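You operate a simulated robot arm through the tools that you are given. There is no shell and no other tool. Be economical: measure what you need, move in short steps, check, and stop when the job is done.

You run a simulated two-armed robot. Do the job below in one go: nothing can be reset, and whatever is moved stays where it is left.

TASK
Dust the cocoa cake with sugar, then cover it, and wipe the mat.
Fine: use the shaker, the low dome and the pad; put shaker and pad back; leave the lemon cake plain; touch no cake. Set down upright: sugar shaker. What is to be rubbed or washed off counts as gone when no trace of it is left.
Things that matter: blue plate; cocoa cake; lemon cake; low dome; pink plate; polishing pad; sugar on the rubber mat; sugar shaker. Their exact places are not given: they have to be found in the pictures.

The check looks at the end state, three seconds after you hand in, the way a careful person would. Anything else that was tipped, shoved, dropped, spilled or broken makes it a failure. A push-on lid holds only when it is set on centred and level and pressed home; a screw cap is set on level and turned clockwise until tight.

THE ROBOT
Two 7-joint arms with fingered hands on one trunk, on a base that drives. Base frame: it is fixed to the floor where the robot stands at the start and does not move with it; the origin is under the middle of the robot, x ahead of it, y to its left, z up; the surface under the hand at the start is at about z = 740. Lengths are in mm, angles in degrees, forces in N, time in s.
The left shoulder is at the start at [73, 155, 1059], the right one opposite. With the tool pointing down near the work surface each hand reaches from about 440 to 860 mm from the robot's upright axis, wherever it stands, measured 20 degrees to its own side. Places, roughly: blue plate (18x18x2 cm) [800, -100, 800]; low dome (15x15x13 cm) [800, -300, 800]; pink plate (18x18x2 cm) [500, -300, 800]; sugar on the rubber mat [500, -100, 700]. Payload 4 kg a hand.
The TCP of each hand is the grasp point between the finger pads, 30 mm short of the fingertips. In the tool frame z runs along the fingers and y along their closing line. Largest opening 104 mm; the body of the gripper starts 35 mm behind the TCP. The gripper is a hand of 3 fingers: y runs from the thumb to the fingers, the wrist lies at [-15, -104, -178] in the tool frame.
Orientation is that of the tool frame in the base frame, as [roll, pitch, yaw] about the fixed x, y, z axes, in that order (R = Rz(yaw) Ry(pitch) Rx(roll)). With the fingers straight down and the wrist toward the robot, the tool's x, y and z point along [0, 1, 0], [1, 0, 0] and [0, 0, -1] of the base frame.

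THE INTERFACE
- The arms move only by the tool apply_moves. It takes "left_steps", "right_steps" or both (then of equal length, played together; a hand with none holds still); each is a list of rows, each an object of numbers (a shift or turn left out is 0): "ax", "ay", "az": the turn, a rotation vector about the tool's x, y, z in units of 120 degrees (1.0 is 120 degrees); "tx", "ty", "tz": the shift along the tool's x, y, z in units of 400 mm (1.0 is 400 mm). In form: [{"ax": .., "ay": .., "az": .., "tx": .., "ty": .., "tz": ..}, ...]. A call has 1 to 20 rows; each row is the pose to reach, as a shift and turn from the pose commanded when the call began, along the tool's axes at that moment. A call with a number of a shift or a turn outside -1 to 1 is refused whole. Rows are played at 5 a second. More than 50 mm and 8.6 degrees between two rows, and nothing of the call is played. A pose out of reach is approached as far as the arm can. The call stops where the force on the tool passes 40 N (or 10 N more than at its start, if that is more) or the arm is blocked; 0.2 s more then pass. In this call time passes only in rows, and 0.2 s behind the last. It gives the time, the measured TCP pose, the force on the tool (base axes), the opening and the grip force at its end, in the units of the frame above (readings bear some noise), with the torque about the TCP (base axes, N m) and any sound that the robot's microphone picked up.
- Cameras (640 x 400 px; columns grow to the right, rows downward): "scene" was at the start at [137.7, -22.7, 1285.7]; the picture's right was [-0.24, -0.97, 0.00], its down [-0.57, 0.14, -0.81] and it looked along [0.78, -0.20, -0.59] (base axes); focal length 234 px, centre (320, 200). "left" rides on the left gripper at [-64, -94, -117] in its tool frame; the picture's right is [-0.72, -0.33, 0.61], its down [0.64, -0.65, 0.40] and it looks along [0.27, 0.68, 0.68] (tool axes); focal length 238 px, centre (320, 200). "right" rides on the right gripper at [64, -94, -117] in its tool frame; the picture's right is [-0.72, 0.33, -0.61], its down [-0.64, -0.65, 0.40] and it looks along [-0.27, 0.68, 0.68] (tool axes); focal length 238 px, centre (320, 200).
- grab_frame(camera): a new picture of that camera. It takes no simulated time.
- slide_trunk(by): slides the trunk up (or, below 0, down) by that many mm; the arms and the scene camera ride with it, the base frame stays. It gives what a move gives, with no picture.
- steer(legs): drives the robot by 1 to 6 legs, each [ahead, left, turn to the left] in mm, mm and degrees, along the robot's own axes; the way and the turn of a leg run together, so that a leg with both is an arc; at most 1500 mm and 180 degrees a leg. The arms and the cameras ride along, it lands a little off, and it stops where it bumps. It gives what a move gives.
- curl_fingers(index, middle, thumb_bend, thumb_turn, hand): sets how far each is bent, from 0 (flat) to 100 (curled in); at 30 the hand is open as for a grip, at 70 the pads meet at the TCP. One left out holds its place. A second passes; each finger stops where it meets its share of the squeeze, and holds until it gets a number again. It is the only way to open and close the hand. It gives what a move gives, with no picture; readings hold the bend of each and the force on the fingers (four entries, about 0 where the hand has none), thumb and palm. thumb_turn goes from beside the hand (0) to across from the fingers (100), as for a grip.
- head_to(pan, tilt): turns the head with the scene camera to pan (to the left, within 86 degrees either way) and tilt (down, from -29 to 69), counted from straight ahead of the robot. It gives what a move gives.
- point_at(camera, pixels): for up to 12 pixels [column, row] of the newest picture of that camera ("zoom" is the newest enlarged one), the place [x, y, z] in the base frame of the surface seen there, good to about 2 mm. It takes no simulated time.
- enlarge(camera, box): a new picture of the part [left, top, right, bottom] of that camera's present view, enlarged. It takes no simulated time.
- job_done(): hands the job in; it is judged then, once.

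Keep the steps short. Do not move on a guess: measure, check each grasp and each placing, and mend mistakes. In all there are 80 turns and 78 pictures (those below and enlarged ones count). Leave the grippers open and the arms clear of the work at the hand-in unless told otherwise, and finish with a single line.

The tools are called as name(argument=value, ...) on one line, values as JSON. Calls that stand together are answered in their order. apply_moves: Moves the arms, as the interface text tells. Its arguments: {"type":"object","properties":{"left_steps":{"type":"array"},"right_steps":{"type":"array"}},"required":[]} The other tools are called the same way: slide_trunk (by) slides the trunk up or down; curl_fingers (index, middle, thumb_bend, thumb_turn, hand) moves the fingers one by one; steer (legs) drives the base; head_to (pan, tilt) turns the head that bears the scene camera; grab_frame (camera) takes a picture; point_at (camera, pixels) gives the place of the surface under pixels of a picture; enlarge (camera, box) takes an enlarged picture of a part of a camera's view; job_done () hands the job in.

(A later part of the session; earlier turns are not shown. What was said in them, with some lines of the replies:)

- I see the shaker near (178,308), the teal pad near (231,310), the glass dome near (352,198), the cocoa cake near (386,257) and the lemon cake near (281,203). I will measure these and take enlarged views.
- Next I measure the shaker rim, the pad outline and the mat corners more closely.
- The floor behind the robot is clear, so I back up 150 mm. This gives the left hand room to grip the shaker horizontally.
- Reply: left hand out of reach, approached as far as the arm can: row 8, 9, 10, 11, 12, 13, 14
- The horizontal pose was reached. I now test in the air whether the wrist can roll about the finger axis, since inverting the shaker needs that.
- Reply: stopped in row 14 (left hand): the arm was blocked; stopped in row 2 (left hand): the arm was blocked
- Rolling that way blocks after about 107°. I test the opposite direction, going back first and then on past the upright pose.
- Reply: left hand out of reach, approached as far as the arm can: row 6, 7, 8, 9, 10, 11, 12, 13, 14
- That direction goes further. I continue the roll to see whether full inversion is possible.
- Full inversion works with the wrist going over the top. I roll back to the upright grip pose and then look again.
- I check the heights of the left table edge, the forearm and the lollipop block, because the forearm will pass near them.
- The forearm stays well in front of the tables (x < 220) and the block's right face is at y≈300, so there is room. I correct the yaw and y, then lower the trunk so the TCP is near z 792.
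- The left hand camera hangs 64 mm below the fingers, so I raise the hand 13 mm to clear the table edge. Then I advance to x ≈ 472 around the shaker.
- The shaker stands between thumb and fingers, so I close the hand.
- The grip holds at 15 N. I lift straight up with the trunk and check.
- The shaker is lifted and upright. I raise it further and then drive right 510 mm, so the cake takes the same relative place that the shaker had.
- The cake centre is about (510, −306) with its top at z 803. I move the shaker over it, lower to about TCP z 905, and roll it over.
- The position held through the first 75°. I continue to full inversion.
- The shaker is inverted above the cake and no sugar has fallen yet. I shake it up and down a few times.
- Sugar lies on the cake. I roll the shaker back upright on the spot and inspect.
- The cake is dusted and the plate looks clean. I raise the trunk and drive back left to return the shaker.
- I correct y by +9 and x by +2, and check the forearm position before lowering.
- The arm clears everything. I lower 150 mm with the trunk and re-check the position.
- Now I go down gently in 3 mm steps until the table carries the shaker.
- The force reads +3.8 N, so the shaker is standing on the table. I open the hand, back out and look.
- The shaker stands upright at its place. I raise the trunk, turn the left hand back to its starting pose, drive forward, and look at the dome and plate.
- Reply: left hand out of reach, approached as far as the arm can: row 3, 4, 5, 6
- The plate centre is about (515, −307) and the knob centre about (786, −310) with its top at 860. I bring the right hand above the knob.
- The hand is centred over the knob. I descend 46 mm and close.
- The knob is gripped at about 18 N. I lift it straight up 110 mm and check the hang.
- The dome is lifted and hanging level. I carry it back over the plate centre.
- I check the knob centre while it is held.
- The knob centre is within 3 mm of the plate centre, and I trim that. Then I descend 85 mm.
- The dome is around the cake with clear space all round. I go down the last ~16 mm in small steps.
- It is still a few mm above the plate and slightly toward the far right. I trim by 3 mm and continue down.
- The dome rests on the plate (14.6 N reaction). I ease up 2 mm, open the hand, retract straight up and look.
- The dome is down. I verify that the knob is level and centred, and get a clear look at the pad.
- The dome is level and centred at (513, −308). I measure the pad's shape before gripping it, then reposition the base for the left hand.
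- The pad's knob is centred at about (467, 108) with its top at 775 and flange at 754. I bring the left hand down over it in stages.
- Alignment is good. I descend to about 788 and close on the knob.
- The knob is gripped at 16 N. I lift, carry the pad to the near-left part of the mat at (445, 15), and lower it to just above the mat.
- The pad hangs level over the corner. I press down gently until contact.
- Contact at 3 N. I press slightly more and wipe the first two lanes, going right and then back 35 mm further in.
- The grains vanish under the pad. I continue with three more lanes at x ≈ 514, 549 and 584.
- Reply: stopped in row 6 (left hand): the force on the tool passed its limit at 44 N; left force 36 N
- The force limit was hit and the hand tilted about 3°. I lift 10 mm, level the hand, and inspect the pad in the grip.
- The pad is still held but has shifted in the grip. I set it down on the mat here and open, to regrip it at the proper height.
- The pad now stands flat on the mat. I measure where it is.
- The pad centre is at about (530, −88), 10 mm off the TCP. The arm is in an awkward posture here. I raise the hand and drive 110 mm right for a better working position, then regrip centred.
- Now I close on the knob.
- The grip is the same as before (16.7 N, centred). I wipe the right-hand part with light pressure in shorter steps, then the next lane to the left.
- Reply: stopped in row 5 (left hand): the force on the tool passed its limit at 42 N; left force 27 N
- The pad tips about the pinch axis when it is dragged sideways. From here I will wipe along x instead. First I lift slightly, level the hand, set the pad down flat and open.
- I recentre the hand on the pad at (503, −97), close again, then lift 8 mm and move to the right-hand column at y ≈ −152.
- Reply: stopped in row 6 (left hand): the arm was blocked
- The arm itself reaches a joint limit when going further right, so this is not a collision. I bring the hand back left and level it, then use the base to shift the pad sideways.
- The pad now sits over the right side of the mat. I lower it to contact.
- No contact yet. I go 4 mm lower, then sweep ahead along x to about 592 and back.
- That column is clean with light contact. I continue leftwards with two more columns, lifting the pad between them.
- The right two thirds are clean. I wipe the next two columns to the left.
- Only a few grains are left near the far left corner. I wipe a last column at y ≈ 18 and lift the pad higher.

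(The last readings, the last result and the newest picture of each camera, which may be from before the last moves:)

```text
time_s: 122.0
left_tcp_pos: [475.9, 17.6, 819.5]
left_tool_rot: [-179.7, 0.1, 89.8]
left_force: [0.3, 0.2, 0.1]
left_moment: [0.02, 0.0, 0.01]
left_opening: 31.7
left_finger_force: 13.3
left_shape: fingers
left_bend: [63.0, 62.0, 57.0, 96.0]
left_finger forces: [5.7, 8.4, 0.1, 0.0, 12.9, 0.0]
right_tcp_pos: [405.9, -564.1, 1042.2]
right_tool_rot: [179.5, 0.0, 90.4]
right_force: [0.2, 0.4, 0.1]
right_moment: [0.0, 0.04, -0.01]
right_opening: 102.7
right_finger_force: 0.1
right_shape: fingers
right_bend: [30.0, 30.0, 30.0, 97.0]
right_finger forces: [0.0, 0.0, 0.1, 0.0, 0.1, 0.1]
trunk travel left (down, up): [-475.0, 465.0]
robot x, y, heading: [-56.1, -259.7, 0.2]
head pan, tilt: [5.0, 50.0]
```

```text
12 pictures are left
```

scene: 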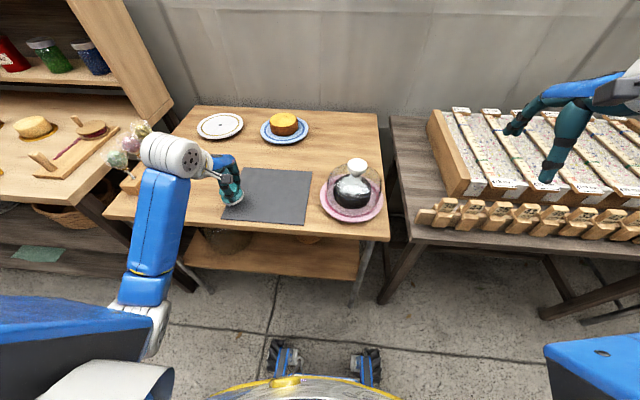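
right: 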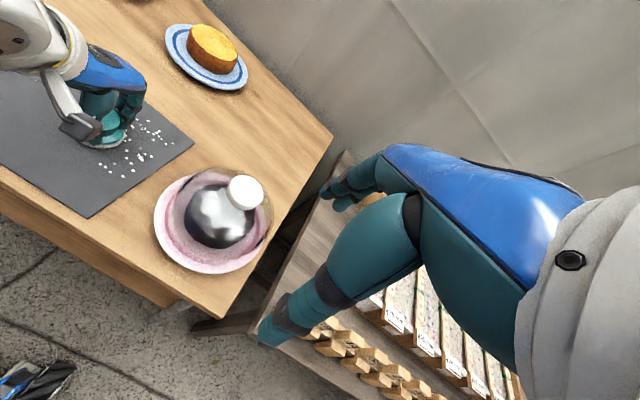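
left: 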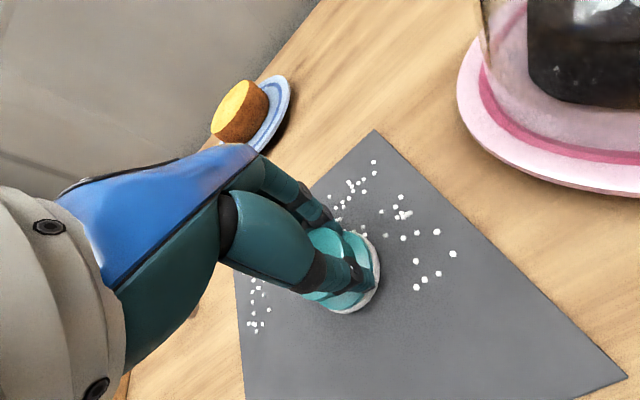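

The mat looks clean. I drive 92 mm left so the pad hangs over its original place at (467, 108).

steer(legs=[[0, 92, 0]])

apply_moves(left_steps=[{"tz": 0.01}, {"tz": 0.02}, {"tz": 0.02}, {"tz": 0.02}])

enlarge(camera="scene", box=[180, 130, 340, 230])

```text
time_s: 123.1
left_tcp_pos: [475.7, 91.1, 825.0]
left_tool_rot: [-179.7, -1.0, 89.7]
left_force: [-0.3, -2.3, -0.1]
left_moment: [0.09, 0.04, 0.02]
left_opening: 31.6
left_finger_force: 13.0
left_shape: fingers
left_bend: [63.0, 62.0, 57.0, 96.0]
left_finger forces: [5.9, 8.3, 0.0, 0.0, 12.9, 0.0]
right_tcp_pos: [406.4, -496.7, 1034.9]
right_tool_rot: [179.6, -0.9, 90.1]
right_force: [-0.4, -2.1, 0.3]
right_moment: [0.1, -0.04, 0.05]
right_opening: 102.8
right_finger_force: 0.0
right_shape: fingers
right_bend: [30.0, 30.0, 30.0, 97.0]
right_finger forces: [0.0, 0.0, 0.0, 0.1, 0.0, 0.0]
trunk travel left (down, up): [-475.0, 465.0]
robot x, y, heading: [-62.5, -172.2, 0.5]
head pan, tilt: [5.0, 50.0]
```

```text
time_s: 124.1
left_tcp_pos: [474.9, 114.4, 810.8]
left_tool_rot: [-179.8, 0.6, 89.6]
left_force: [0.0, -0.7, 0.0]
left_moment: [-0.05, 0.0, -0.06]
left_opening: 31.7
left_finger_force: 13.6
left_shape: fingers
left_bend: [63.0, 62.0, 57.0, 96.0]
left_finger forces: [5.8, 8.5, 0.0, 0.0, 12.9, 0.0]
right_tcp_pos: [403.7, -468.2, 1044.5]
right_tool_rot: [179.4, 0.5, 90.3]
right_force: [0.1, 1.2, -1.0]
right_moment: [-0.05, 0.02, -0.04]
right_opening: 103.0
right_finger_force: 0.0
right_shape: fingers
right_bend: [30.0, 30.0, 30.0, 97.0]
right_finger forces: [0.0, 0.0, 0.1, 0.1, 0.0, 0.0]
trunk travel left (down, up): [-475.0, 465.0]
robot x, y, heading: [-59.9, -172.2, 0.2]
head pan, tilt: [5.0, 50.0]
```

```text
4.00 times, centred on (260, 180) of scene
```

zoom: 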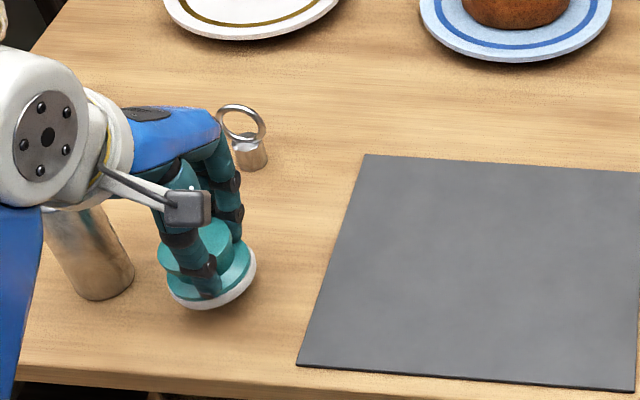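

The mat is spotless. The pad is about 6 mm too far in x and y, so I trim that and lower to just above the table.

apply_moves(left_steps=[{"tx": -0.012, "ty": -0.012}, {"tx": -0.012, "ty": -0.014, "tz": 0.02}, {"tx": -0.012, "ty": -0.014, "tz": 0.04}, {"tx": -0.012, "ty": -0.014, "tz": 0.045}, {"tx": -0.012, "ty": -0.014, "tz": 0.045}])

apply_moves(left_steps=[{"tz": 0.005}, {"tz": 0.01}, {"tz": 0.013}])

```text
time_s: 125.3
left_tcp_pos: [468.9, 101.5, 793.7]
left_tool_rot: [-179.7, 0.2, 89.6]
left_force: [0.1, 0.3, -0.5]
left_moment: [-0.02, 0.01, -0.05]
left_opening: 31.6
left_finger_force: 13.2
left_shape: fingers
left_bend: [63.0, 62.0, 57.0, 96.0]
left_finger forces: [5.8, 8.4, 0.0, 0.1, 12.9, 0.0]
right_tcp_pos: [405.4, -479.0, 1041.8]
right_tool_rot: [179.5, 0.2, 90.2]
right_force: [0.6, 0.8, -0.4]
right_moment: [-0.01, 0.01, 0.02]
right_opening: 102.6
right_finger_force: 0.0
right_shape: fingers
right_bend: [30.0, 30.0, 30.0, 97.0]
right_finger forces: [0.0, 0.1, 0.0, 0.1, 0.0, 0.0]
trunk travel left (down, up): [-475.0, 465.0]
robot x, y, heading: [-57.7, -173.8, 0.4]
head pan, tilt: [5.0, 50.0]
```

```text
time_s: 126.1
left_tcp_pos: [470.6, 102.6, 788.9]
left_tool_rot: [-179.8, 0.2, 89.5]
left_force: [0.0, -0.3, 1.0]
left_moment: [0.08, -0.01, -0.01]
left_opening: 31.8
left_finger_force: 15.5
left_shape: fingers
left_bend: [63.0, 62.0, 57.0, 96.0]
left_finger forces: [7.1, 9.7, 0.1, 0.0, 13.3, 0.0]
right_tcp_pos: [403.4, -476.5, 1042.3]
right_tool_rot: [179.3, 0.3, 90.2]
right_force: [0.2, 0.8, 0.7]
right_moment: [0.02, 0.0, -0.02]
right_opening: 103.0
right_finger_force: 0.0
right_shape: fingers
right_bend: [30.0, 30.0, 30.0, 97.0]
right_finger forces: [0.0, 0.0, 0.0, 0.0, 0.0, 0.0]
trunk travel left (down, up): [-475.0, 465.0]
robot x, y, heading: [-61.6, -173.3, 0.1]
head pan, tilt: [5.0, 50.0]
```

Contact is made about 3 mm from the original spot. I release, lift away and look.

curl_fingers(hand="left", index=30, middle=30, thumb_bend=30)

apply_moves(left_steps=[{"tz": -0.06}, {"tz": -0.14}, {"tz": -0.24}, {"tz": -0.35}, {"tz": -0.46}, {"tz": -0.57}, {"tz": -0.68}, {"tz": -0.75}])

steer(legs=[[-150, 60, 0]])

grab_frame(camera="scene")

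```text
time_s: 127.1
left_tcp_pos: [469.9, 103.4, 788.8]
left_tool_rot: [-179.7, 0.2, 89.5]
left_force: [0.1, 0.2, -0.1]
left_moment: [0.0, 0.01, -0.01]
left_opening: 102.7
left_finger_force: 0.0
left_shape: fingers
left_bend: [30.0, 30.0, 30.0, 97.0]
left_finger forces: [0.0, 0.0, 0.0, 0.0, 0.1, 0.0]
right_tcp_pos: [404.6, -476.7, 1042.3]
right_tool_rot: [179.4, 0.3, 90.2]
right_force: [0.0, -0.8, 0.0]
right_moment: [-0.01, 0.0, 0.03]
right_opening: 102.7
right_finger_force: 0.0
right_shape: fingers
right_bend: [30.0, 30.0, 30.0, 97.0]
right_finger forces: [0.1, 0.0, 0.0, 0.0, 0.0, 0.1]
trunk travel left (down, up): [-475.0, 465.0]
robot x, y, heading: [-57.4, -177.1, 0.4]
head pan, tilt: [5.0, 50.0]
```

```text
time_s: 128.9
left_tcp_pos: [470.9, 103.7, 1089.5]
left_tool_rot: [-179.8, 0.2, 89.6]
left_force: [-0.6, -0.7, 0.3]
left_moment: [-0.01, -0.01, 0.03]
left_opening: 103.0
left_finger_force: 0.1
left_shape: fingers
left_bend: [30.0, 30.0, 30.0, 97.0]
left_finger forces: [0.0, 0.0, 0.0, 0.0, 0.0, 0.0]
right_tcp_pos: [404.0, -476.5, 1043.0]
right_tool_rot: [179.4, 0.4, 90.2]
right_force: [0.0, 0.5, 1.0]
right_moment: [0.01, 0.0, 0.0]
right_opening: 102.9
right_finger_force: 0.1
right_shape: fingers
right_bend: [30.0, 30.0, 30.0, 97.0]
right_finger forces: [0.1, 0.2, 0.0, 0.1, 0.0, 0.0]
trunk travel left (down, up): [-475.0, 465.0]
robot x, y, heading: [-60.0, -174.0, 0.1]
head pan, tilt: [5.0, 50.0]
```

```text
time_s: 130.3
left_tcp_pos: [324.1, 161.7, 1088.4]
left_tool_rot: [-179.7, 0.2, 89.5]
left_force: [-0.3, -0.8, -0.2]
left_moment: [0.01, -0.01, -0.01]
left_opening: 102.7
left_finger_force: 0.1
left_shape: fingers
left_bend: [30.0, 30.0, 30.0, 97.0]
left_finger forces: [0.1, 0.0, 0.0, 0.0, 0.0, 0.0]
right_tcp_pos: [258.2, -419.0, 1041.5]
right_tool_rot: [179.6, 0.1, 90.1]
right_force: [0.4, 0.1, -0.8]
right_moment: [0.03, 0.01, -0.01]
right_opening: 102.8
right_finger_force: 0.0
right_shape: fingers
right_bend: [30.0, 30.0, 30.0, 97.0]
right_finger forces: [0.0, 0.0, 0.0, 0.0, 0.0, 0.0]
trunk travel left (down, up): [-475.0, 465.0]
robot x, y, heading: [-210.0, -113.2, 0.0]
head pan, tilt: [5.0, 50.0]
```

```text
10 pictures are left
```

scene: 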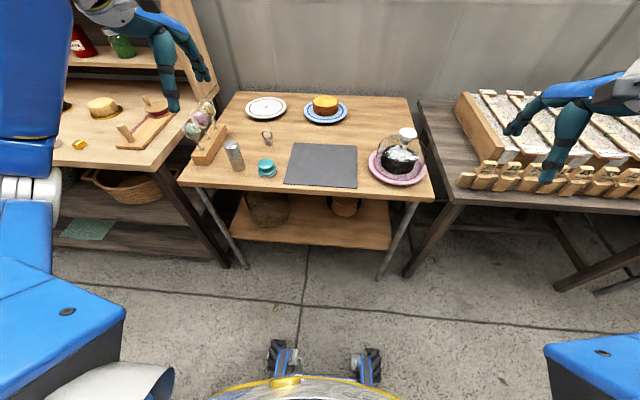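

Everything is clear. I inspect the mat, pad, shaker and cakes closely.

enlarge(camera="scene", box=[210, 125, 370, 205])

enlarge(camera="scene", box=[280, 85, 440, 195])

point_at(camera="scene", pixels=[[266, 162], [233, 143], [293, 142], [357, 146], [356, 187], [285, 183]])

```text
4.00 times, centred on (290, 165) of scene
```

zoom: 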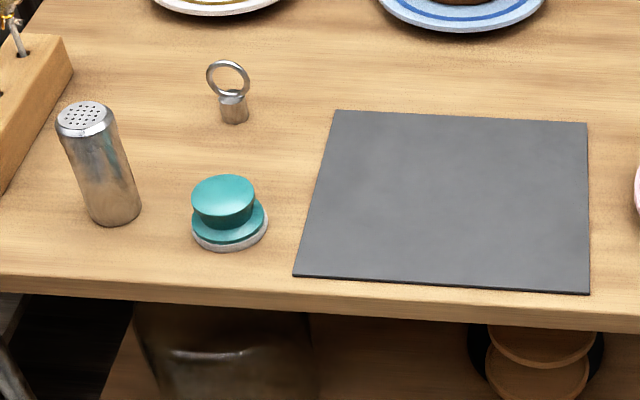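

```text
3.64 times, centred on (360, 140) of scene
```

zoom: 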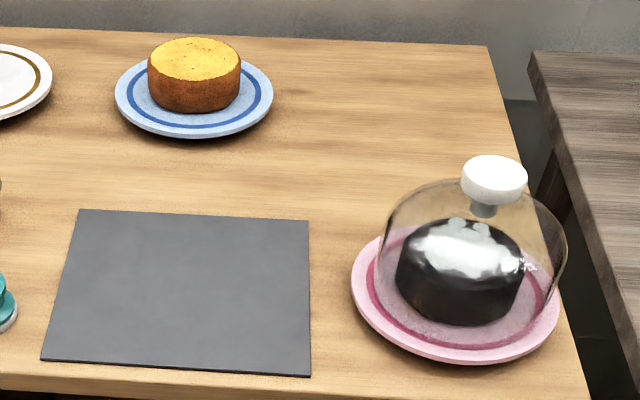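

```text
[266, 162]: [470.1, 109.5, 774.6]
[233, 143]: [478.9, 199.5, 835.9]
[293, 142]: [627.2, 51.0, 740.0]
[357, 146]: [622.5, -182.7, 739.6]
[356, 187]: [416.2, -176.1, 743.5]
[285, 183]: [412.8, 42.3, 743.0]
```

The mat is clean and the dome sits level over the dusted cake. Shaker and pad are back, the lemon cake is plain, and the hands are open and clear, so I hand in.

job_done()

```text
The job is handed in.
```

Handed in: the cocoa cake is sugared and under the low dome, the mat shows no sugar, the shaker (upright) and pad are back within a few mm of where they stood, and the lemon cake is plain.
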